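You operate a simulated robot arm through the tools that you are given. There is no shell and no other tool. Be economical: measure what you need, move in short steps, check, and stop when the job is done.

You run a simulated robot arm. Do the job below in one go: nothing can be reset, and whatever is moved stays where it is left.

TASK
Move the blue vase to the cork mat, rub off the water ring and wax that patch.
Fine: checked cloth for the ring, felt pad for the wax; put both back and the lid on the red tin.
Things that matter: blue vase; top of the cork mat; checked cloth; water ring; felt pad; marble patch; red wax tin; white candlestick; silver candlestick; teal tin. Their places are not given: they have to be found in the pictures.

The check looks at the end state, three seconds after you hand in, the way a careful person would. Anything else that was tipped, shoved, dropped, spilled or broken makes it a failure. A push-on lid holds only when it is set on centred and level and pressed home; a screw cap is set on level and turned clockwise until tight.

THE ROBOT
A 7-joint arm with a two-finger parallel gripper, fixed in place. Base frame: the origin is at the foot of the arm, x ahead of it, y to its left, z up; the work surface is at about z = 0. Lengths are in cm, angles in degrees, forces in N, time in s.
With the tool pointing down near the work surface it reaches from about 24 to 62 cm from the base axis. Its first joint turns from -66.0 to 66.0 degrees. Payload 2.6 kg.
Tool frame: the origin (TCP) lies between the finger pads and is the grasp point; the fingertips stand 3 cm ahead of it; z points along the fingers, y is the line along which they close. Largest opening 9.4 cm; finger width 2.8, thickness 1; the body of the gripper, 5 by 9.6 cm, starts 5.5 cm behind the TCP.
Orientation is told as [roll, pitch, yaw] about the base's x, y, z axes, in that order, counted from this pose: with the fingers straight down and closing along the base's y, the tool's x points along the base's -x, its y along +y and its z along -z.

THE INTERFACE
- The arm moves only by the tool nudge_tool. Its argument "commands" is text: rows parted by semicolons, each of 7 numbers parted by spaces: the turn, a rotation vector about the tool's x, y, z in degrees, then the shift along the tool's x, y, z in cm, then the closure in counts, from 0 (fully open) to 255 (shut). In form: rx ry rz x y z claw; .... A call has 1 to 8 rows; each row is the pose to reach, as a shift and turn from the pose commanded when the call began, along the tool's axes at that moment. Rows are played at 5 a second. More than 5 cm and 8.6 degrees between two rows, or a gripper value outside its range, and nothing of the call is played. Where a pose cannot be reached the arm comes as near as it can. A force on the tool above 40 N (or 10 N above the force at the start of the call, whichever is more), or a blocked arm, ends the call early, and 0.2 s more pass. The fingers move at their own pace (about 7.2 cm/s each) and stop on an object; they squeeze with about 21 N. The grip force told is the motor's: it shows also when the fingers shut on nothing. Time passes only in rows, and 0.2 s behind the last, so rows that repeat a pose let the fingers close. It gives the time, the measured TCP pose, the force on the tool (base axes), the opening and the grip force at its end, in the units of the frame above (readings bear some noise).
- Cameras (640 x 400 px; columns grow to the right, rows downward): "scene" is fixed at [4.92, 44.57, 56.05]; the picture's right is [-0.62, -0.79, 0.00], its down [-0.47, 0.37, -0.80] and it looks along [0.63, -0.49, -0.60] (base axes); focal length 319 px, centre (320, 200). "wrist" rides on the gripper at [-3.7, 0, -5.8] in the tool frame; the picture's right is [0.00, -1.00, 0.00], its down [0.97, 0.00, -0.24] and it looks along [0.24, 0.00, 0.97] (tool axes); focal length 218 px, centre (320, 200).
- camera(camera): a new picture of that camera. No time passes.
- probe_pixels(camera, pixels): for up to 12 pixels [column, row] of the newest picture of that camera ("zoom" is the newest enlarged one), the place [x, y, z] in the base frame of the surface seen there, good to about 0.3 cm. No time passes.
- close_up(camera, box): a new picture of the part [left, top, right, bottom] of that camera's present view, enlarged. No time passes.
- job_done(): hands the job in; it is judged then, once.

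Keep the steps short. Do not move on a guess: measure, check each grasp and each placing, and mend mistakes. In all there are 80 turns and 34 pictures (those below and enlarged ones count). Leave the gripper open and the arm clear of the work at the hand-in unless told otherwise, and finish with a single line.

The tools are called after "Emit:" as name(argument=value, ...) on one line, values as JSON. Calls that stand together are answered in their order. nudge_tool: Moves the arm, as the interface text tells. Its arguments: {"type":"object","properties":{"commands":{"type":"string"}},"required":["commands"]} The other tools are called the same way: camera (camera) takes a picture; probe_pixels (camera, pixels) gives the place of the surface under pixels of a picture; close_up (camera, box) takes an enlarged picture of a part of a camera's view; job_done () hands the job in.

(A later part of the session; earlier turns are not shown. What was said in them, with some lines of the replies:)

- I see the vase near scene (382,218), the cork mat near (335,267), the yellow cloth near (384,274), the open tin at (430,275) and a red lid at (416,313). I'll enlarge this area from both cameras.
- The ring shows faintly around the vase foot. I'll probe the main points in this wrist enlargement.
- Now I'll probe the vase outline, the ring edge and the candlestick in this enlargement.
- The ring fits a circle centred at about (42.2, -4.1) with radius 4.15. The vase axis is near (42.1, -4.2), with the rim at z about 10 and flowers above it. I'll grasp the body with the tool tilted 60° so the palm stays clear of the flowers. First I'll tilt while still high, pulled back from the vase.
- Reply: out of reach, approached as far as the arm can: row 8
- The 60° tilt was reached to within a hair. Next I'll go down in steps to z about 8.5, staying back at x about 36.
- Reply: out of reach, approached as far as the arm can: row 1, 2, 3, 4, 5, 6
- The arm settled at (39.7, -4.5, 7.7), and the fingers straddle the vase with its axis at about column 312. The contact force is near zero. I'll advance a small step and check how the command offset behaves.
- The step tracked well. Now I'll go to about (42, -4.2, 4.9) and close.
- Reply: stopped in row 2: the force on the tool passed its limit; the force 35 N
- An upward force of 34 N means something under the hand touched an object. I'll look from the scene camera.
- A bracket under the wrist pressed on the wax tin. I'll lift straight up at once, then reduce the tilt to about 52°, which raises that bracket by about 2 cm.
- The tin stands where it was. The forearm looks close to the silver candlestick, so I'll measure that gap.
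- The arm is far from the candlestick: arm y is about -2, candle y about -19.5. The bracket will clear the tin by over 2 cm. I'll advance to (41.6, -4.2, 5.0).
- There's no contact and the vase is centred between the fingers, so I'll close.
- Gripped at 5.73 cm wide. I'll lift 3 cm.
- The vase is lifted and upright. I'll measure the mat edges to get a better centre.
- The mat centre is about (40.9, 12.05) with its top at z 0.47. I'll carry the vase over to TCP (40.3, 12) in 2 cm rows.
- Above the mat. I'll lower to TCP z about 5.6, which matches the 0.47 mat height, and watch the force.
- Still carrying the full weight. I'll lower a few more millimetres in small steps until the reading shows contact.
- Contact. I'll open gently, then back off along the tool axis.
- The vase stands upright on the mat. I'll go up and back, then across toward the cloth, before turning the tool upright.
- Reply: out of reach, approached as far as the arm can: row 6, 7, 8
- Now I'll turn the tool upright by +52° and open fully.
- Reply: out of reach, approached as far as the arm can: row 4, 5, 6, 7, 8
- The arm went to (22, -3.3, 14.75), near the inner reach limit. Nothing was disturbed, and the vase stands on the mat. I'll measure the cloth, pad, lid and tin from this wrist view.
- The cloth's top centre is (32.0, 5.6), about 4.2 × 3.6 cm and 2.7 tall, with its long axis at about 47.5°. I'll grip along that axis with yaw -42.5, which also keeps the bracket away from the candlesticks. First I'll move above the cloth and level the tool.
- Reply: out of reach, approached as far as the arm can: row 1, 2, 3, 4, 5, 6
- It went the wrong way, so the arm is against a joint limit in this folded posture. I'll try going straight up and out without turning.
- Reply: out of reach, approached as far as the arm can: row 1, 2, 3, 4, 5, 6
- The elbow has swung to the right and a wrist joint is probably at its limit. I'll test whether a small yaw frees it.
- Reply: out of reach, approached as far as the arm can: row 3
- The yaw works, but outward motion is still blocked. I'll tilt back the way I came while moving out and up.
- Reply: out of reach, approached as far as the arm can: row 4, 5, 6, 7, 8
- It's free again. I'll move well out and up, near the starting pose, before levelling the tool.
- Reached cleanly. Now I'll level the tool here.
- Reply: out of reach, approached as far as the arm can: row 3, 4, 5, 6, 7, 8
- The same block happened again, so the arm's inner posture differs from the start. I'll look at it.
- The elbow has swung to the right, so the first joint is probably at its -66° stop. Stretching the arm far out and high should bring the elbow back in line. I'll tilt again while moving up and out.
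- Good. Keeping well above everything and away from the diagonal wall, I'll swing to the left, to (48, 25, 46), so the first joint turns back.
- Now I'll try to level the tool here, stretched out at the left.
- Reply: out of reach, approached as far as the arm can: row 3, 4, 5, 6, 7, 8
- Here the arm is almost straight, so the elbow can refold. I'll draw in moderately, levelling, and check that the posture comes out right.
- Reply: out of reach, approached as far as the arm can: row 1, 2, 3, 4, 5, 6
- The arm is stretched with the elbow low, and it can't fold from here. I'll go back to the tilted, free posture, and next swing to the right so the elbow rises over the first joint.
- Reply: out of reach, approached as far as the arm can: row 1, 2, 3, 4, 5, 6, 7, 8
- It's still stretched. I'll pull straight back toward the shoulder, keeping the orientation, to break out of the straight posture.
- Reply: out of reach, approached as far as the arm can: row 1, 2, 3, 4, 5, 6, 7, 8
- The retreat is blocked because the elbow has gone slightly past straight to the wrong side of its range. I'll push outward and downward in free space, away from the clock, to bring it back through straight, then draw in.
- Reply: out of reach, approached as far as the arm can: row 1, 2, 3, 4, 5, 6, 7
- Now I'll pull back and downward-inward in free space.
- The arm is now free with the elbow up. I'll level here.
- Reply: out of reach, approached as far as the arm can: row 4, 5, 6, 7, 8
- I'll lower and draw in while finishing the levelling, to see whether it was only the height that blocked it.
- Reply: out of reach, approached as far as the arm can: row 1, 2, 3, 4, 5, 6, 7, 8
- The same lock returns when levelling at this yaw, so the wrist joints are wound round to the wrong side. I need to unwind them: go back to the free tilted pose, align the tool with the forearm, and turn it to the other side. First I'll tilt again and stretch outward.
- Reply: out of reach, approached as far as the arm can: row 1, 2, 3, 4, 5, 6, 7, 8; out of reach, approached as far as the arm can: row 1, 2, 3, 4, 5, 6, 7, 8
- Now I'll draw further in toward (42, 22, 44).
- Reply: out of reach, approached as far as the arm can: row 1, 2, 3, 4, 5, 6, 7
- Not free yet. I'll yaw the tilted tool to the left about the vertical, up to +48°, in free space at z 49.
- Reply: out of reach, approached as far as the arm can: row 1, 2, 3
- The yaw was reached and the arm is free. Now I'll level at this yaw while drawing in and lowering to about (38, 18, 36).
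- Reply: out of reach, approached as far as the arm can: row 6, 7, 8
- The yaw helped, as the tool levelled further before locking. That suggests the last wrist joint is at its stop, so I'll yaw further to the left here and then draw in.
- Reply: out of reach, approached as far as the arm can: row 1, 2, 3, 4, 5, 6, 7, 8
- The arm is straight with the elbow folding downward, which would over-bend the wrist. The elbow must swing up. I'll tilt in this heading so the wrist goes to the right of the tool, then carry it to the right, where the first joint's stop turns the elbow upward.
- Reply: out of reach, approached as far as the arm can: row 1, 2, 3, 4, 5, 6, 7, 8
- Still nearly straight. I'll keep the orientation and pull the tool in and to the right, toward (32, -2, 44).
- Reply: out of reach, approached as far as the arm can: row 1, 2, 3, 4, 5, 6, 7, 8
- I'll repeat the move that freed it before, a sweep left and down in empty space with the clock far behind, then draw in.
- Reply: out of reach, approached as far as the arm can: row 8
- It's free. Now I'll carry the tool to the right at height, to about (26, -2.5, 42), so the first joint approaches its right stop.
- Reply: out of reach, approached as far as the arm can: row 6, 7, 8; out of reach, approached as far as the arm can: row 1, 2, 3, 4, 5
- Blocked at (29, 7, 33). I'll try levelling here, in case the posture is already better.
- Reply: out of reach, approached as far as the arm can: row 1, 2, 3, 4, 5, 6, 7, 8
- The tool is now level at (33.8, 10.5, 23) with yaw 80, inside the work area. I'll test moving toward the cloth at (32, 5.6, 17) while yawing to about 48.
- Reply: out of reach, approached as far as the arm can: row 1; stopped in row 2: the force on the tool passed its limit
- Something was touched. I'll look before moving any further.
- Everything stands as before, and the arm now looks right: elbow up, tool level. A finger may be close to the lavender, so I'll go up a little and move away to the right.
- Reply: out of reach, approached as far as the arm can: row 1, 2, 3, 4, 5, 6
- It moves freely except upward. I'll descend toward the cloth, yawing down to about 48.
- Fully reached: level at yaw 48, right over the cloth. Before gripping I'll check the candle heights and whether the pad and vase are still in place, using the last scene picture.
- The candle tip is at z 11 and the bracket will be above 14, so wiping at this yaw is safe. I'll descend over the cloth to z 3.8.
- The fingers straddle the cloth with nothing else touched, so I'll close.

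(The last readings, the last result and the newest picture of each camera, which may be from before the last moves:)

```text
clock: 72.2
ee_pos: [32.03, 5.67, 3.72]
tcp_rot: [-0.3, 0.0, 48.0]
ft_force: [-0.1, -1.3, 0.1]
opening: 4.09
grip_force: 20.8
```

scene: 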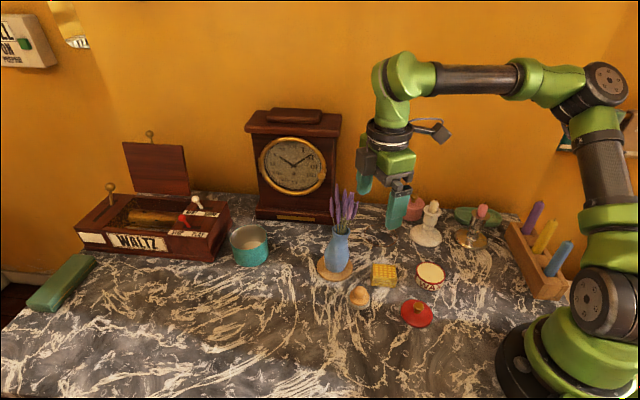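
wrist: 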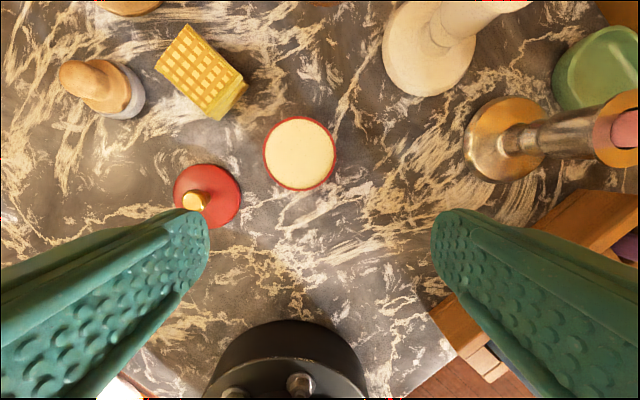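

Gripped at 4.09 cm, with the cloth resting at TCP z 3.75. I'll lift 3 cm and carry it over the ring centre.

Emit:
nudge_tool(commands="0 0 0 0 0 -1.5 255; 0 0 0 0 0 -3 255; 0 0 0 0.1 -3 -3 255; 0 0 0 0.2 -6 -3 255; 0 0 0 0.3 -9 -3 255; 0 0 0 0.4 -12 -3 255; 0 0 0 0.45 -14.1 -3 255; 0 0 0 0.45 -14.1 -3 255")

```text
clock: 74.0
ee_pos: [42.18, -4.04, 7.16]
tcp_rot: [-0.4, 0.0, 48.1]
ft_force: [0.2, 0.6, 0.5]
opening: 4.07
grip_force: 20.9
```

Over the ring centre. I'll lower until light contact.

Emit:
nudge_tool(commands="0 0 0 0 0 1.5 255; 0 0 0 0 0 2.7 255; 0 0 0 0 0 3 255; 0 0 0 0 0 3 255")

```text
clock: 75.0
ee_pos: [42.27, -4.05, 4.14]
tcp_rot: [-0.4, 0.0, 48.0]
ft_force: [-0.1, 0.1, 0.4]
opening: 4.09
grip_force: 20.6
```

Emit:
nudge_tool(commands="0 0 0 0 0 0.25 255; 0 0 0 0 0 0.4 255; 0 0 0 0 0 0.5 255; 0 0 0 0 0 0.5 255")

```text
clock: 76.0
ee_pos: [42.35, -4.08, 3.78]
tcp_rot: [-0.6, -0.2, 48.1]
ft_force: [-3.0, -0.2, 28.5]
opening: 4.1
grip_force: 20.6
```

Contact is at 28 N, which is a bit strong. I'll ease up 0.12 cm and rub one circle of radius 3.2 around the ring centre.

Emit:
nudge_tool(commands="0 0 0 3.2 0 -0.12 255; 0 0 0 2.26 2.26 -0.12 255; 0 0 0 0 3.2 -0.12 255; 0 0 0 -2.26 2.26 -0.12 255; 0 0 0 -3.2 0 -0.12 255; 0 0 0 -2.26 -2.26 -0.12 255; 0 0 0 0 -3.2 -0.12 255; 0 0 0 2.26 -2.26 -0.12 255")

```text
clock: 77.8
ee_pos: [42.25, -7.46, 3.68]
tcp_rot: [-0.5, -0.1, 48.0]
ft_force: [-0.3, -0.1, 1.1]
opening: 4.1
grip_force: 21.1
```

The pressure faded at the end, to 1 N. I'll press 0.1 deeper and go around again.

Emit:
nudge_tool(commands="0 0 0 0.94 2.26 0.1 255; 0 0 0 0 4.52 0.1 255; 0 0 0 -2.26 5.46 0.1 255; 0 0 0 -4.52 4.52 0.1 255; 0 0 0 -5.46 2.26 0.1 255; 0 0 0 -4.52 0 0.1 255; 0 0 0 -2.26 -0.94 0.1 255; 0 0 0 0 0 0.1 255")

```text
clock: 79.6
ee_pos: [42.37, -7.48, 3.48]
tcp_rot: [-0.4, 0.0, 48.1]
ft_force: [2.2, -0.2, 3.5]
opening: 4.07
grip_force: 20.8
```

3.5 N now. I'll do one more round, a little deeper, and finish at the centre.

Emit:
nudge_tool(commands="0 0 0 0.94 2.26 0.1 255; 0 0 0 0 4.52 0.1 255; 0 0 0 -2.26 5.46 0.1 255; 0 0 0 -4.52 4.52 0.1 255; 0 0 0 -5.46 2.26 0.1 255; 0 0 0 -4.52 0 0.1 255; 0 0 0 -2.26 -0.94 0.1 255; 0 0 0 -2.26 2.26 0.1 255")

Emit:
nudge_tool(commands="0 0 0 0 0 -2 255; 0 0 0 0 0 -4 255; 0 0 0 -0.2 4 -4 255; 0 0 0 -0.3 8 -4 255; 0 0 0 -0.4 12 -4 255; 0 0 0 -0.45 14.1 -4 255; 0 0 0 -0.45 14.1 -4 255")

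Emit:
close_up(camera="scene", box=[320, 200, 460, 300])

```text
clock: 81.4
ee_pos: [42.32, -4.35, 3.52]
tcp_rot: [-0.4, 0.0, 48.0]
ft_force: [-0.1, 0.2, -0.1]
opening: 4.06
grip_force: 20.9
```

```text
clock: 83.0
ee_pos: [32.1, 5.72, 7.27]
tcp_rot: [-0.4, -0.1, 48.0]
ft_force: [0.7, -0.7, -1.4]
opening: 4.06
grip_force: 20.4
```

```text
4.00 times, centred on (390, 250) of scene
```

zoom: 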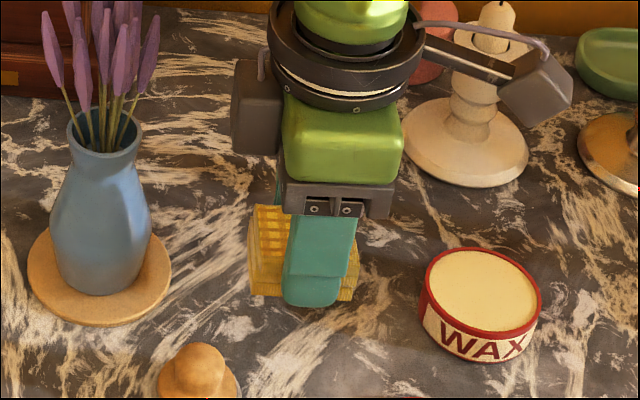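

The gripper hides the ring area. The wrist camera should see it on its right side.

Emit:
camera(camera="wrist")

```text
5 pictures are left
```

wrist: 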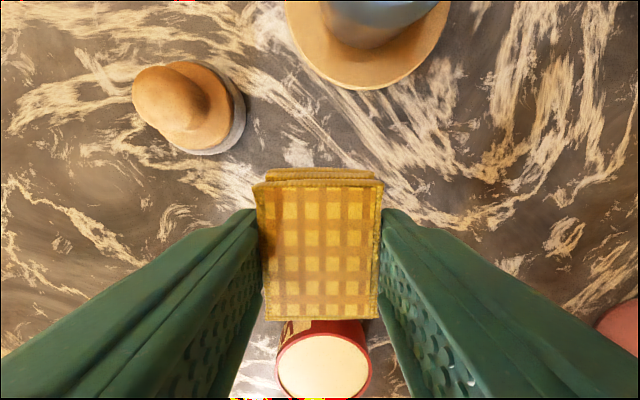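

No brown ring remains around column 556, row 214, where it would show. I'll put the cloth back on its spot, lowering near the surface.

Emit:
nudge_tool(commands="0 0 0 0.05 0.05 1.5 255; 0 0 0 0.05 0.05 3 255; 0 0 0 0.05 0.05 3.55 255; 0 0 0 0.05 0.05 3.55 255; 0 0 0 0.05 0.05 3.75 255; 0 0 0 0.05 0.05 3.75 255")

```text
clock: 84.4
ee_pos: [32.05, 5.52, 3.71]
tcp_rot: [-0.4, 0.0, 48.0]
ft_force: [0.6, -0.3, 0.1]
opening: 4.07
grip_force: 20.7
```

Emit:
nudge_tool(commands="0 0 0 0 0 0.12 255; 0 0 0 0 0 0.22 255; 0 0 0 0 0 0.22 255")

```text
clock: 85.2
ee_pos: [32.01, 5.65, 3.51]
tcp_rot: [-0.4, -0.1, 48.0]
ft_force: [-2.6, -1.3, 7.6]
opening: 4.07
grip_force: 21.0
```

Contact at 7.6 N. I'll open and rise to z about 13.

Emit:
nudge_tool(commands="0 0 0 0 0 0 60; 0 0 0 0 0 0 0; 0 0 0 0 0 0 0; 0 0 0 0 0 -2.5 0; 0 0 0 0 0 -5 0; 0 0 0 0 0 -7.5 0; 0 0 0 0 0 -9.5 0; 0 0 0 0 0 -9.5 0")

Emit:
camera(camera="wrist")

```text
clock: 87.0
ee_pos: [31.94, 5.67, 13.1]
tcp_rot: [-0.4, 0.0, 48.0]
ft_force: [0.5, 0.5, 0.4]
opening: 9.42
grip_force: 0.1
```

```text
4 pictures are left
```

wrist: 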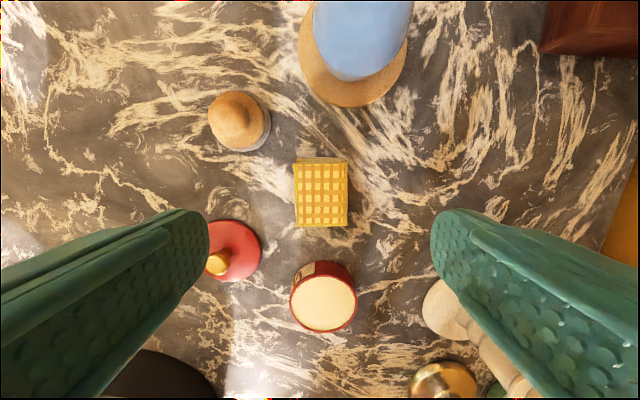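

The cloth is back and the area at column 483 shows no ring. I'll probe the pad, tin and lid from here.

Emit:
probe_pixels(camera="wrist", pixels=[[235, 112], [222, 128], [250, 135], [267, 122], [238, 149], [221, 103], [255, 102], [292, 304], [355, 304], [324, 304], [217, 264], [258, 250]])

Emit:
probe_pixels(camera="wrist", pixels=[[324, 275], [323, 332], [238, 220], [240, 281], [225, 250], [212, 268], [222, 259], [231, 108], [323, 190]])

```text
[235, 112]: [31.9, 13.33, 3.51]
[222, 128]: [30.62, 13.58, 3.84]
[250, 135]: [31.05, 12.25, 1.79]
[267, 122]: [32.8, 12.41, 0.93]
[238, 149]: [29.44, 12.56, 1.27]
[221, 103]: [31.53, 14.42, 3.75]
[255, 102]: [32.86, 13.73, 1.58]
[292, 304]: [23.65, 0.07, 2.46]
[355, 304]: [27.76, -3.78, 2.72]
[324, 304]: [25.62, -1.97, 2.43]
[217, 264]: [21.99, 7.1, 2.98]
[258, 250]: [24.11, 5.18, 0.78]
```

```text
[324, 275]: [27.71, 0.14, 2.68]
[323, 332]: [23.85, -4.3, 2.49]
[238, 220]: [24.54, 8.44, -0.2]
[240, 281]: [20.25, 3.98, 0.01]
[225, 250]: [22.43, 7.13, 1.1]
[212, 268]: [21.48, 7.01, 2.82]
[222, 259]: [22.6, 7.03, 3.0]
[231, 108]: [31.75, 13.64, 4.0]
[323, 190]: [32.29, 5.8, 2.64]
```

The pad's axis is near (31.15, 14.05). Its felt is about 1.2 thick with a wood knob up to z 4. I'll move above it with the fingers partly closed, then descend to z 4.4.

Emit:
nudge_tool(commands="0 0 0 -1.4 1.5 0 60; 0 0 0 -2.8 3.1 0 60; 0 0 0 -4.3 4.6 0 60; 0 0 0 -5.7 6.2 0 60; 0 0 0 -5.7 6.2 2.5 60; 0 0 0 -5.7 6.2 5 60; 0 0 0 -5.7 6.2 7 60; 0 0 0 -5.7 6.2 8.6 60")

```text
clock: 88.8
ee_pos: [31.12, 14.1, 4.32]
tcp_rot: [-0.3, -0.1, 47.9]
ft_force: [-0.1, 0.0, 0.2]
opening: 7.2
grip_force: 0.1
```

No contact on the way down. I'll close on the knob.

Emit:
nudge_tool(commands="0 0 0 0 0 0 110; 0 0 0 0 0 0 150; 0 0 0 0 0 0 190; 0 0 0 0 0 0 255; 0 0 0 0 0 0 255; 0 0 0 0 0 0 255")

```text
clock: 90.2
ee_pos: [31.13, 13.92, 4.2]
tcp_rot: [-0.5, 0.0, 48.0]
ft_force: [-0.7, 0.5, 0.9]
opening: 4.45
grip_force: 20.8
```

Gripped at 4.45 cm. I'll lift 5 cm and carry the pad over the tin at (25.7, -2.0).

Emit:
nudge_tool(commands="0 0 0 0 0 -2.5 255; 0 0 0 0 0 -5 255; 0 0 0 3 -1.3 -5.5 255; 0 0 0 6 -2.6 -5.5 255; 0 0 0 9 -3.9 -5.5 255; 0 0 0 12 -5.2 -5.5 255; 0 0 0 15.4 -6.7 -5.5 255; 0 0 0 15.4 -6.7 -5.5 255")

```text
clock: 92.0
ee_pos: [27.73, 4.75, 9.9]
tcp_rot: [-0.3, 0.0, 48.0]
ft_force: [0.1, -0.4, -1.5]
opening: 4.44
grip_force: 21.7
out of reach, approached as far as the arm can: row 6, 7, 8
```

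The way to the tin is out of reach at this yaw. I'll turn the tool toward yaw 0 here at height.

Emit:
nudge_tool(commands="0 0 8 0 0 0 255; 0 0 16 0 0 0 255; 0 0 24 0 0 0 255; 0 0 32 0 0 0 255; 0 0 40 0 0 0 255; 0 0 48 0 0 0 255; 0 0 48 0 0 0 255")

```text
clock: 93.6
ee_pos: [28.07, 4.88, 9.92]
tcp_rot: [-0.1, -0.3, -0.1]
ft_force: [0.3, 0.2, -0.8]
opening: 4.42
grip_force: 20.9
```

Yaw 0 was reached without trouble. Now on to the tin.

Emit:
nudge_tool(commands="0 0 0 0.6 -1.7 0 255; 0 0 0 1.2 -3.4 0 255; 0 0 0 1.8 -5.2 0 255; 0 0 0 2.4 -6.9 0 255; 0 0 0 2.4 -6.9 0 255")

```text
clock: 94.8
ee_pos: [26.97, -1.42, 7.9]
tcp_rot: [-0.4, -0.4, 0.0]
ft_force: [-0.4, 0.0, -1.1]
opening: 4.44
grip_force: 20.7
out of reach, approached as far as the arm can: row 2, 3, 4, 5
```

That's 1.3 cm short. I'll try more yaw, to about -32, to find a posture that reaches closer in.

Emit:
nudge_tool(commands="0 0 8 0 0 -0.5 255; 0 0 16 0 0 -0.5 255; 0 0 24 0 0 -0.5 255; 0 0 32 0 0 -0.5 255; 0 0 32 0.4 -0.2 -0.5 255; 0 0 32 0.8 -0.4 -0.5 255; 0 0 32 1.25 -0.6 -0.5 255; 0 0 32 1.25 -0.6 -0.5 255")

```text
clock: 96.6
ee_pos: [26.08, -2.03, 7.24]
tcp_rot: [-0.1, -0.4, -32.0]
ft_force: [0.0, -0.5, -1.1]
opening: 4.43
grip_force: 21.1
out of reach, approached as far as the arm can: row 1, 2, 3, 4, 5, 6, 7, 8
```

Now at (26.1, -2.0, 7.2), nearly centred. I'll lower toward the wax and shift the last bit.

Emit:
nudge_tool(commands="0 0 0 0.15 -0.1 0.3 255; 0 0 0 0.28 -0.17 0.5 255; 0 0 0 0.28 -0.17 0.6 255; 0 0 0 0.28 -0.17 0.6 255")

```text
clock: 97.6
ee_pos: [25.81, -1.95, 6.64]
tcp_rot: [0.0, -0.5, -32.0]
ft_force: [-1.6, -0.2, 16.0]
opening: 4.41
grip_force: 21.1
```

Contact at 16 N, so the pad is on the wax and well centred. I'll twist it lightly, then lift and move outward.

Emit:
nudge_tool(commands="0 0 6 0 0 0 255; 0 0 -6 0 0 0 255; 0 0 0 0 0 0 255; 0 0 0 0 0 -0.8 255; 0 0 0 -0.3 0 -1.6 255; 0 0 0 -1.5 0 -2.4 255; 0 0 0 -3.5 0 -3.2 255; 0 0 0 -3.5 0 -3.2 255")

Emit:
close_up(camera="scene", box=[350, 190, 470, 330])

```text
refused: row 2 steps farther than a row can; nothing moved
```

```text
2.86 times, centred on (410, 260) of scene
```

zoom: 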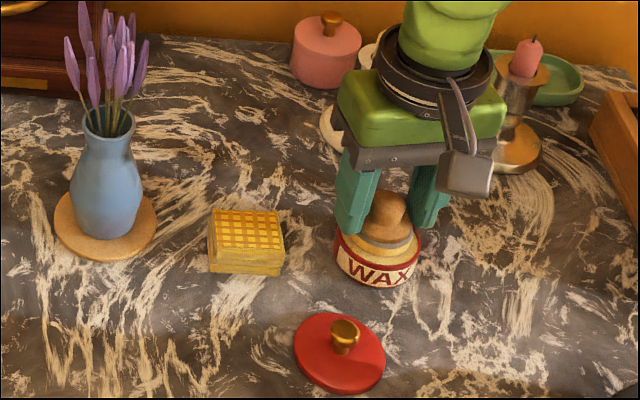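

The row step was too big and nothing moved, but the picture shows the pad sitting neatly on the wax. I'll do the twist in smaller steps, then lift and move out.

Emit:
nudge_tool(commands="0 0 5 0 0 0 255; 0 0 0 0 0 0 255; 0 0 -5 0 0 0 255; 0 0 0 0 0 0 255; 0 0 0 0 0 -0.9 255; 0 0 0 -0.4 0 -1.8 255; 0 0 0 -2 0 -2.6 255; 0 0 0 -4 0 -3.2 255")

```text
clock: 99.4
ee_pos: [29.79, -3.84, 8.79]
tcp_rot: [-0.1, -0.4, -32.0]
ft_force: [0.2, 0.3, -0.2]
opening: 4.41
grip_force: 20.9
out of reach, approached as far as the arm can: row 5, 6, 7, 8
5 turns are left
```

Only 5 turns are left, so I'll group the steps. Now I'll carry the waxed pad over the ring patch centre at (42.2, -4.1), lower to contact and rub two circles of radius 3.

Emit:
nudge_tool(commands="0 0 0 -2.1 1.3 0 255; 0 0 0 -4.3 2.5 0 255; 0 0 0 -6.4 3.8 0 255; 0 0 0 -8.5 5.1 0 255; 0 0 0 -10.65 6.35 0.5 255; 0 0 0 -10.65 6.35 2 255; 0 0 0 -10.65 6.35 2.8 255; 0 0 0 -10.65 6.35 2.8 255")

Emit:
nudge_tool(commands="0 0 0 0 0 0.8 255; 0 0 0 0 0 1.3 255; 0 0 0 0 0 1.55 255; 0 0 0 0 0 1.7 255; 0 0 0 0 0 1.8 255; 0 0 0 0 0 1.8 255")

Emit:
nudge_tool(commands="0 0 0 3 0 0 255; 0 0 0 2.1 2.1 0 255; 0 0 0 0 3 0 255; 0 0 0 -2.1 2.1 0 255; 0 0 0 -3 0 0 255; 0 0 0 -2.1 -2.1 0 255; 0 0 0 0 -3 0 255; 0 0 0 2.1 -2.1 0 255")

Emit:
nudge_tool(commands="0 0 0 0.9 2.1 0.06 255; 0 0 0 0 4.2 0.06 255; 0 0 0 -2.1 5.1 0.06 255; 0 0 0 -4.2 4.2 0.06 255; 0 0 0 -5.1 2.1 0.06 255; 0 0 0 -4.2 0 0.06 255; 0 0 0 -2.1 -0.9 0.06 255; 0 0 0 -2.1 2.1 0.06 255")

```text
clock: 101.2
ee_pos: [42.16, -3.9, 6.06]
tcp_rot: [0.1, -0.4, -32.0]
ft_force: [-0.4, 0.1, 0.1]
opening: 4.45
grip_force: 21.2
```

```text
clock: 102.6
ee_pos: [42.19, -4.15, 4.45]
tcp_rot: [0.1, -0.5, -32.1]
ft_force: [-0.2, -0.1, -0.5]
opening: 4.43
grip_force: 21.4
```

```text
clock: 104.4
ee_pos: [39.35, -4.72, 4.49]
tcp_rot: [0.0, -0.4, -32.0]
ft_force: [0.3, 0.8, -0.9]
opening: 4.45
grip_force: 20.9
```

```text
clock: 106.2
ee_pos: [42.09, -4.07, 4.44]
tcp_rot: [-0.2, -0.4, -31.9]
ft_force: [-0.8, 0.2, -0.6]
opening: 4.4
grip_force: 21.2
4 turns are left
```

The pad was still about 0.2 cm above the marble with no force, so that rub didn't count. I'll lower to real contact and rub again, with three circles at slightly increasing pressure.

Emit:
nudge_tool(commands="0 0 0 0 0 0.12 255; 0 0 0 0 0 0.2 255; 0 0 0 0 0 0.26 255; 0 0 0 0 0 0.29 255; 0 0 0 0 0 0.29 255")

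Emit:
nudge_tool(commands="0 0 0 3 0 0 255; 0 0 0 2.1 2.1 0 255; 0 0 0 0 3 0 255; 0 0 0 -2.1 2.1 0 255; 0 0 0 -3 0 0 255; 0 0 0 -2.1 -2.1 0 255; 0 0 0 0 -3 0 255; 0 0 0 2.1 -2.1 0 255")

Emit:
nudge_tool(commands="0 0 0 0.9 2.1 0.08 255; 0 0 0 0 4.2 0.08 255; 0 0 0 -2.1 5.1 0.08 255; 0 0 0 -4.2 4.2 0.08 255; 0 0 0 -5.1 2.1 0.08 255; 0 0 0 -4.2 0 0.08 255; 0 0 0 -2.1 -0.9 0.08 255; 0 0 0 -2.1 2.1 0.08 255")

Emit:
nudge_tool(commands="0 0 0 3 0 0.06 255; 0 0 0 2.1 2.1 0.06 255; 0 0 0 0 3 0.06 255; 0 0 0 -2.1 2.1 0.06 255; 0 0 0 -3 0 0.06 255; 0 0 0 -2.1 -2.1 0.06 255; 0 0 0 0 -3 0.06 255; 0 0 0 0 0 0.06 255")

```text
clock: 107.4
ee_pos: [42.17, -4.06, 4.15]
tcp_rot: [-0.1, -0.5, -32.0]
ft_force: [-6.1, -0.8, 15.2]
opening: 4.41
grip_force: 20.9
```

```text
clock: 109.2
ee_pos: [39.19, -4.71, 4.02]
tcp_rot: [-0.2, -0.3, -32.0]
ft_force: [-0.9, -0.1, -0.9]
opening: 4.39
grip_force: 20.9
```

```text
clock: 111.0
ee_pos: [42.14, -4.0, 3.97]
tcp_rot: [-0.1, -0.3, -32.0]
ft_force: [-0.3, 0.1, -0.3]
opening: 4.39
grip_force: 21.2
```

```text
clock: 112.8
ee_pos: [42.1, -3.91, 3.95]
tcp_rot: [0.0, -0.4, -32.1]
ft_force: [0.3, 0.0, -0.3]
opening: 4.4
grip_force: 21.5
3 turns are left
```

No force stops occurred, and the pad stayed on the surface. I'll do one more firm circle, put the pad back on its spot, release, then approach the lid knob at (22.05, 7.0) with the fingers tilted 18° toward the base because it's close in. I'll grip it, lift it and check.

Emit:
nudge_tool(commands="0 0 0 3 0 0.12 255; 0 0 0 2.1 2.1 0.12 255; 0 0 0 0 3 0.12 255; 0 0 0 -2.1 2.1 0.12 255; 0 0 0 -3 0 0.12 255; 0 0 0 -2.1 -2.1 0.12 255; 0 0 0 0 -3 0.12 255; 0 0 0 0 0 0.12 255")

Emit:
nudge_tool(commands="0 0 0 0 0 -2.5 255; 0 0 0 0 0 -5 255; 0 0 0 3.1 -0.75 -5 255; 0 0 0 6.3 -1.5 -5 255; 0 0 0 9.4 -2.25 -5 255; 0 0 0 11.8 0.7 -5 255; 0 0 0 14.2 3.6 -5 255; 0 0 0 14.2 3.6 -5 255")

Emit:
nudge_tool(commands="0 0 0 1.6 2 0 255; 0 0 0 3.1 3.9 0 255; 0 0 0 4.7 5.9 0 255; 0 0 0 4.7 5.9 2.5 255; 0 0 0 4.7 5.9 4.2 255; 0 0 0 4.7 5.9 4.8 255; 0 0 0 4.7 5.9 4.97 255; 0 0 0 4.7 5.9 4.97 255")

Emit:
nudge_tool(commands="0 0 0 0 0 0 110; 0 0 0 0 0 0 60; 0 0 0 0 0 0 60; 0 0 0 0 0 -1.5 60; 0 0 0 0 0 -3.5 60; 0 0 0 0 0 -5 60; 0 0 0 0 0 -5 60")

Emit:
nudge_tool(commands="0 3 0 0.4 -1.8 0 90; 0 6 0 0.8 -3.6 0 90; 0 9 0 1.2 -5.4 0.2 110; 0 12 0 1.6 -7.2 0.6 110; 0 15 0 2 -9 1.1 110; 0 18 0 2.34 -10.8 1.58 110; 0 18 0 2.34 -10.8 1.58 110")

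Emit:
nudge_tool(commands="0 0 0 0 0 1 110; 0 0 0 0 0 2 110; 0 0 0 0 0 2.6 110; 0 0 0 0 0 3 110; 0 0 0 0 0 3 110")

Emit:
nudge_tool(commands="0 0 0 0 0 0 160; 0 0 0 0 0 0 210; 0 0 0 0 0 0 255; 0 0 0 0 0 0 255; 0 0 0 0 0 0 255; 0 0 0 0.3 0 -0.95 255; 0 0 0 1.08 0 -3.33 255; 0 0 0 1.08 0 -3.33 255")

Emit:
close_up(camera="scene", box=[310, 180, 490, 340])

```text
clock: 114.6
ee_pos: [42.11, -4.12, 3.63]
tcp_rot: [-0.2, -0.3, -31.9]
ft_force: [-3.9, -2.2, 7.8]
opening: 4.39
grip_force: 21.1
```

```text
clock: 116.4
ee_pos: [32.02, 6.69, 8.61]
tcp_rot: [0.0, -0.4, -32.1]
ft_force: [0.7, -0.8, 0.0]
opening: 4.4
grip_force: 21.5
```

```text
clock: 118.2
ee_pos: [31.23, 14.01, 3.68]
tcp_rot: [0.0, -0.5, -32.0]
ft_force: [-4.1, -5.1, 18.6]
opening: 4.39
grip_force: 20.9
```

```text
clock: 119.8
ee_pos: [31.13, 13.99, 8.53]
tcp_rot: [0.0, -0.4, -32.0]
ft_force: [-0.2, 0.0, 0.6]
opening: 7.21
grip_force: 0.1
```

```text
clock: 121.4
ee_pos: [23.32, 6.23, 7.26]
tcp_rot: [0.0, 17.7, -32.0]
ft_force: [0.0, 0.3, 0.2]
opening: 5.33
grip_force: 0.1
```

```text
clock: 122.6
ee_pos: [22.73, 6.6, 4.19]
tcp_rot: [0.0, 17.6, -32.0]
ft_force: [0.9, -0.7, 4.3]
opening: 5.4
grip_force: 0.6
```

```text
clock: 124.4
ee_pos: [22.71, 6.75, 7.86]
tcp_rot: [0.0, 17.6, -32.1]
ft_force: [0.5, -0.8, -1.2]
opening: 1.79
grip_force: 21.4
```

```text
2.50 times, centred on (400, 260) of scene
2 turns are left
```

zoom: 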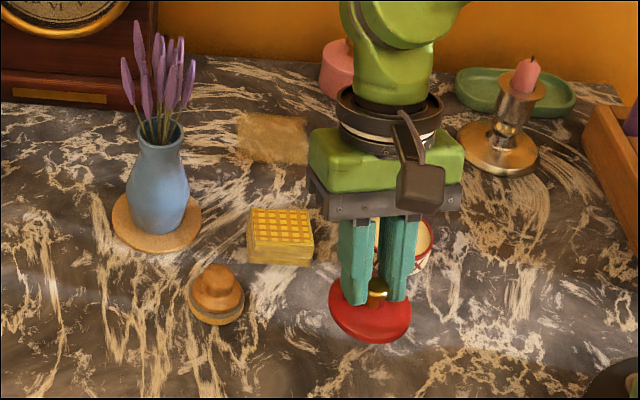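

The lid is gripped by its knob (1.79 cm), level and lifted. The pad and cloth are back, and a waxed sheen shows on the patch at zoom (270, 140). From the picture the lid centre is about (22.1, 7.1) and the tin (25.8, -1.95). I'll move it over the tin, lower it in small steps, press to the force limit, release, back off and look.

Emit:
nudge_tool(commands="0 0 0 0.15 0 -0.5 255; 0 0 0 -1.7 -1.4 -1.1 255; 0 0 0 -3.6 -2.8 -1.7 255; 0 0 0 -5.5 -4.3 -2.3 255; 0 0 0 -7.42 -5.69 -2.88 255; 0 0 0 -7.42 -5.69 -2.88 255; 0 0 0 -7.42 -5.69 -2.88 255")

Emit:
nudge_tool(commands="0 0 0 -0.12 0 0.38 255; 0 0 0 -0.24 0 0.76 255; 0 0 0 -0.36 0 1.14 255; 0 0 0 -0.36 0 1.14 255")

Emit:
nudge_tool(commands="0 0 0 -0.05 0 0.14 255; 0 0 0 -0.09 0 0.29 255; 0 0 0 -0.14 0 0.43 255; 0 0 0 -0.18 0 0.57 255; 0 0 0 -0.23 0 0.71 255; 0 0 0 -0.27 0 0.86 255; 0 0 0 -0.32 0 1 255; 0 0 0 -0.36 0 1.14 255")

Emit:
nudge_tool(commands="0 0 0 -0.03 0 0.1 255; 0 0 0 -0.06 0 0.19 255; 0 0 0 -0.09 0 0.29 255; 0 0 0 -0.12 0 0.38 255; 0 0 0 -0.15 0 0.48 255; 0 0 0 -0.18 0 0.57 255; 0 0 0 -0.21 0 0.67 255; 0 0 0 -0.24 0 0.76 255")

Emit:
nudge_tool(commands="0 0 0 -0.03 0 0.1 255; 0 0 0 -0.06 0 0.19 255; 0 0 0 -0.09 0 0.29 255; 0 0 0 -0.12 0 0.38 255; 0 0 0 -0.12 0 0.38 255")

Emit:
nudge_tool(commands="0 0 0 0 0 0 200; 0 0 0 0 0 0 110; 0 0 0 0 0 0 110; 0 0 0 0.3 0 -0.95 110; 0 0 0 0.9 0 -2.9 110; 0 0 0 1.5 0 -4.8 110; 0 0 0 2 0 -6.5 110; 0 0 0 2 0 -6.5 110")

Emit:
nudge_tool(commands="0 0 0 -2 0 -0.6 60; 0 0 0 -4 0 -1.2 0; 0 0 0 -6 0 -1.9 0; 0 0 0 -8 0 -2.5 0; 0 0 0 -8 0 -2.5 0")

Emit:
close_up(camera="scene", box=[330, 200, 470, 320])

```text
clock: 125.5
ee_pos: [27.29, 0.12, 6.55]
tcp_rot: [0.4, 17.8, -31.9]
ft_force: [-2.2, -1.6, 12.6]
opening: 1.79
grip_force: 21.3
out of reach, approached as far as the arm can: row 2, 3, 4, 5
stopped in row 5: the force on the tool passed its limit (the readings are from after the stop); the commanded pose is now the measured one
```

```text
clock: 125.9
ee_pos: [27.09, 0.19, 6.58]
tcp_rot: [0.3, 17.9, -31.8]
ft_force: [-5.2, -3.2, 17.5]
opening: 1.8
grip_force: 21.1
stopped in row 1: the force on the tool passed its limit (the readings are from after the stop); the commanded pose is now the measured one
```

```text
clock: 126.3
ee_pos: [27.26, 0.18, 6.52]
tcp_rot: [0.2, 17.7, -31.7]
ft_force: [-3.7, -2.3, 16.6]
opening: 1.78
grip_force: 20.8
stopped in row 1: the force on the tool passed its limit (the readings are from after the stop); the commanded pose is now the measured one
```

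```text
clock: 126.7
ee_pos: [27.21, 0.25, 6.62]
tcp_rot: [0.2, 17.5, -31.6]
ft_force: [-4.1, -2.1, 17.7]
opening: 1.79
grip_force: 21.0
stopped in row 2: the force on the tool passed its limit (the readings are from after the stop); the commanded pose is now the measured one
```

```text
clock: 127.1
ee_pos: [27.23, 0.36, 6.65]
tcp_rot: [0.2, 17.5, -31.7]
ft_force: [-1.9, -2.0, 14.6]
opening: 1.77
grip_force: 20.7
stopped in row 2: the force on the tool passed its limit (the readings are from after the stop); the commanded pose is now the measured one
```

```text
clock: 128.9
ee_pos: [29.54, 2.65, 10.88]
tcp_rot: [0.2, 17.5, -31.7]
ft_force: [0.1, 0.5, 0.5]
opening: 5.35
grip_force: 0.0
out of reach, approached as far as the arm can: row 4, 5, 6, 7, 8
```

```text
clock: 130.1
ee_pos: [36.64, -1.64, 10.8]
tcp_rot: [0.3, 17.6, -31.7]
ft_force: [0.2, 0.0, -0.4]
opening: 9.39
grip_force: 0.0
```

```text
3.33 times, centred on (400, 260) of scene
1 turns are left
```

zoom: 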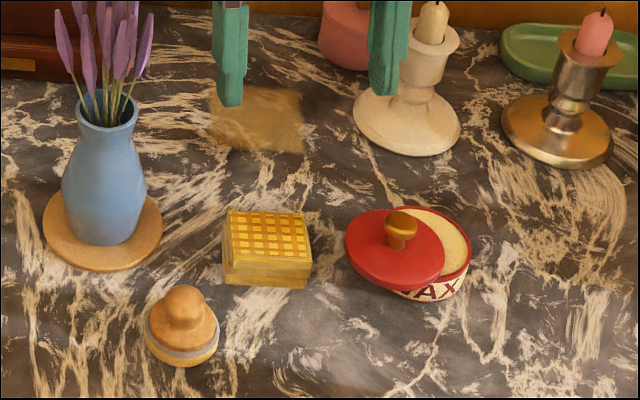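

The lid lies level but about 2 cm off, because the tilted pose couldn't reach the tin. In this last turn I'll level the tool, slide in low over the knob, regrip, and shift the lid by (-0.63, -1.9) onto the tin. Then I'll press it in small steps, release, back away and hand in.

Emit:
nudge_tool(commands="0 -6 0 0.35 -1.36 0.56 60; 0 -12 0 0.7 -2.72 1.12 60; 0 -17.6 0 1.04 -4.08 1.69 60; 0 -17.6 0 1.04 -4.08 1.69 60")

Emit:
nudge_tool(commands="0 0 0 0 0 1.4 60; 0 0 0 0 0 2.75 60; 0 0 0 2 0 2.75 60; 0 0 0 4 0 2.75 60; 0 0 0 6 0 2.75 60; 0 0 0 7.2 0 2.75 60; 0 0 0 8 0 2.75 60; 0 0 0 8 0 2.75 60")

Emit:
nudge_tool(commands="0 0 0 0 0 0 110; 0 0 0 0 0 0 160; 0 0 0 0 0 0 200; 0 0 0 0 0 0 255; 0 0 0 0 0 0 255; 0 0 0 0 0 0 255")

Emit:
nudge_tool(commands="0 0 0 0 0 -0.2 255; 0 0 0 -0.2 -1 -0.2 255; 0 0 0 -0.47 -1.95 -0.2 255; 0 0 0 -0.47 -1.95 0 255; 0 0 0 -0.47 -1.95 0.1 255; 0 0 0 -0.47 -1.95 0.22 255; 0 0 0 -0.47 -1.95 0.34 255; 0 0 0 -0.47 -1.95 0.46 255")

Emit:
nudge_tool(commands="0 0 0 0 0 0.08 255; 0 0 0 0 0 0.16 255; 0 0 0 0 0 0.24 255; 0 0 0 0 0 0.32 255; 0 0 0 0 0 0.4 255; 0 0 0 0 0 0.48 255")

Emit:
nudge_tool(commands="0 0 0 0 0 0.08 255; 0 0 0 0 0 0.16 255; 0 0 0 0 0 0.24 255; 0 0 0 0 0 0.32 255")

Emit:
nudge_tool(commands="0 0 0 0 0 0 200; 0 0 0 0 0 0 110; 0 0 0 0 0 0 60; 0 0 0 0 0 0 60; 0 0 0 -0.6 0 -0.2 60; 0 0 0 -2.8 0 -0.5 60; 0 0 0 -5.5 0 -1.2 60; 0 0 0 -8 0 -3 60")

Emit:
nudge_tool(commands="0 0 0 0 0 -2.5 30; 0 0 0 -0.5 0 -5 0; 0 0 0 -1 0 -7.5 0; 0 0 0 -1 0 -7.5 0")

Emit:
job_done()

```text
clock: 131.1
ee_pos: [33.31, -4.5, 9.31]
tcp_rot: [0.2, -0.1, -31.7]
ft_force: [-0.5, -0.4, -0.4]
opening: 7.15
grip_force: 0.1
```

```text
clock: 132.9
ee_pos: [26.61, -0.14, 6.73]
tcp_rot: [0.3, -0.1, -31.6]
ft_force: [0.4, 0.3, 0.8]
opening: 7.16
grip_force: 0.0
```

```text
clock: 134.3
ee_pos: [26.63, -0.16, 6.68]
tcp_rot: [0.2, -0.1, -31.8]
ft_force: [0.0, 0.2, 0.4]
opening: 1.78
grip_force: 20.9
```

```text
clock: 135.9
ee_pos: [26.13, -2.16, 6.55]
tcp_rot: [0.3, -0.3, -31.8]
ft_force: [-2.9, 1.6, 12.3]
opening: 1.79
grip_force: 20.7
stopped in row 7: the force on the tool passed its limit (the readings are from after the stop); the commanded pose is now the measured one
```

```text
clock: 136.3
ee_pos: [26.06, -1.97, 6.27]
tcp_rot: [0.2, -0.2, -31.7]
ft_force: [-4.3, 0.3, 14.3]
opening: 1.76
grip_force: 20.9
stopped in row 1: the force on the tool passed its limit (the readings are from after the stop); the commanded pose is now the measured one
```

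```text
clock: 136.7
ee_pos: [26.12, -2.06, 6.46]
tcp_rot: [0.3, -0.4, -31.6]
ft_force: [-4.9, 1.3, 15.2]
opening: 1.76
grip_force: 21.2
stopped in row 2: the force on the tool passed its limit (the readings are from after the stop); the commanded pose is now the measured one
```

```text
clock: 137.5
ee_pos: [26.46, -1.88, 6.63]
tcp_rot: [0.6, -0.9, -31.6]
ft_force: [-0.7, 7.2, 26.3]
opening: 6.87
grip_force: 0.0
stopped in row 4: the force on the tool passed its limit (the readings are from after the stop); the commanded pose is now the measured one
```

```text
clock: 138.5
ee_pos: [30.27, -0.89, 10.01]
tcp_rot: [0.5, -0.7, -31.4]
ft_force: [-0.2, -0.7, 0.1]
opening: 9.39
grip_force: 0.1
out of reach, approached as far as the arm can: row 1, 2, 3, 4
```

```text
The job is handed in.
```

Handed in, but I can't confirm the red tin's lid is on: I set and pressed it without a picture, a force stop cut the retreat short, and the arm came away over the tin; before that, the vase stood on the mat, the ring was gone, the patch looked waxed, and the cloth and pad were back.
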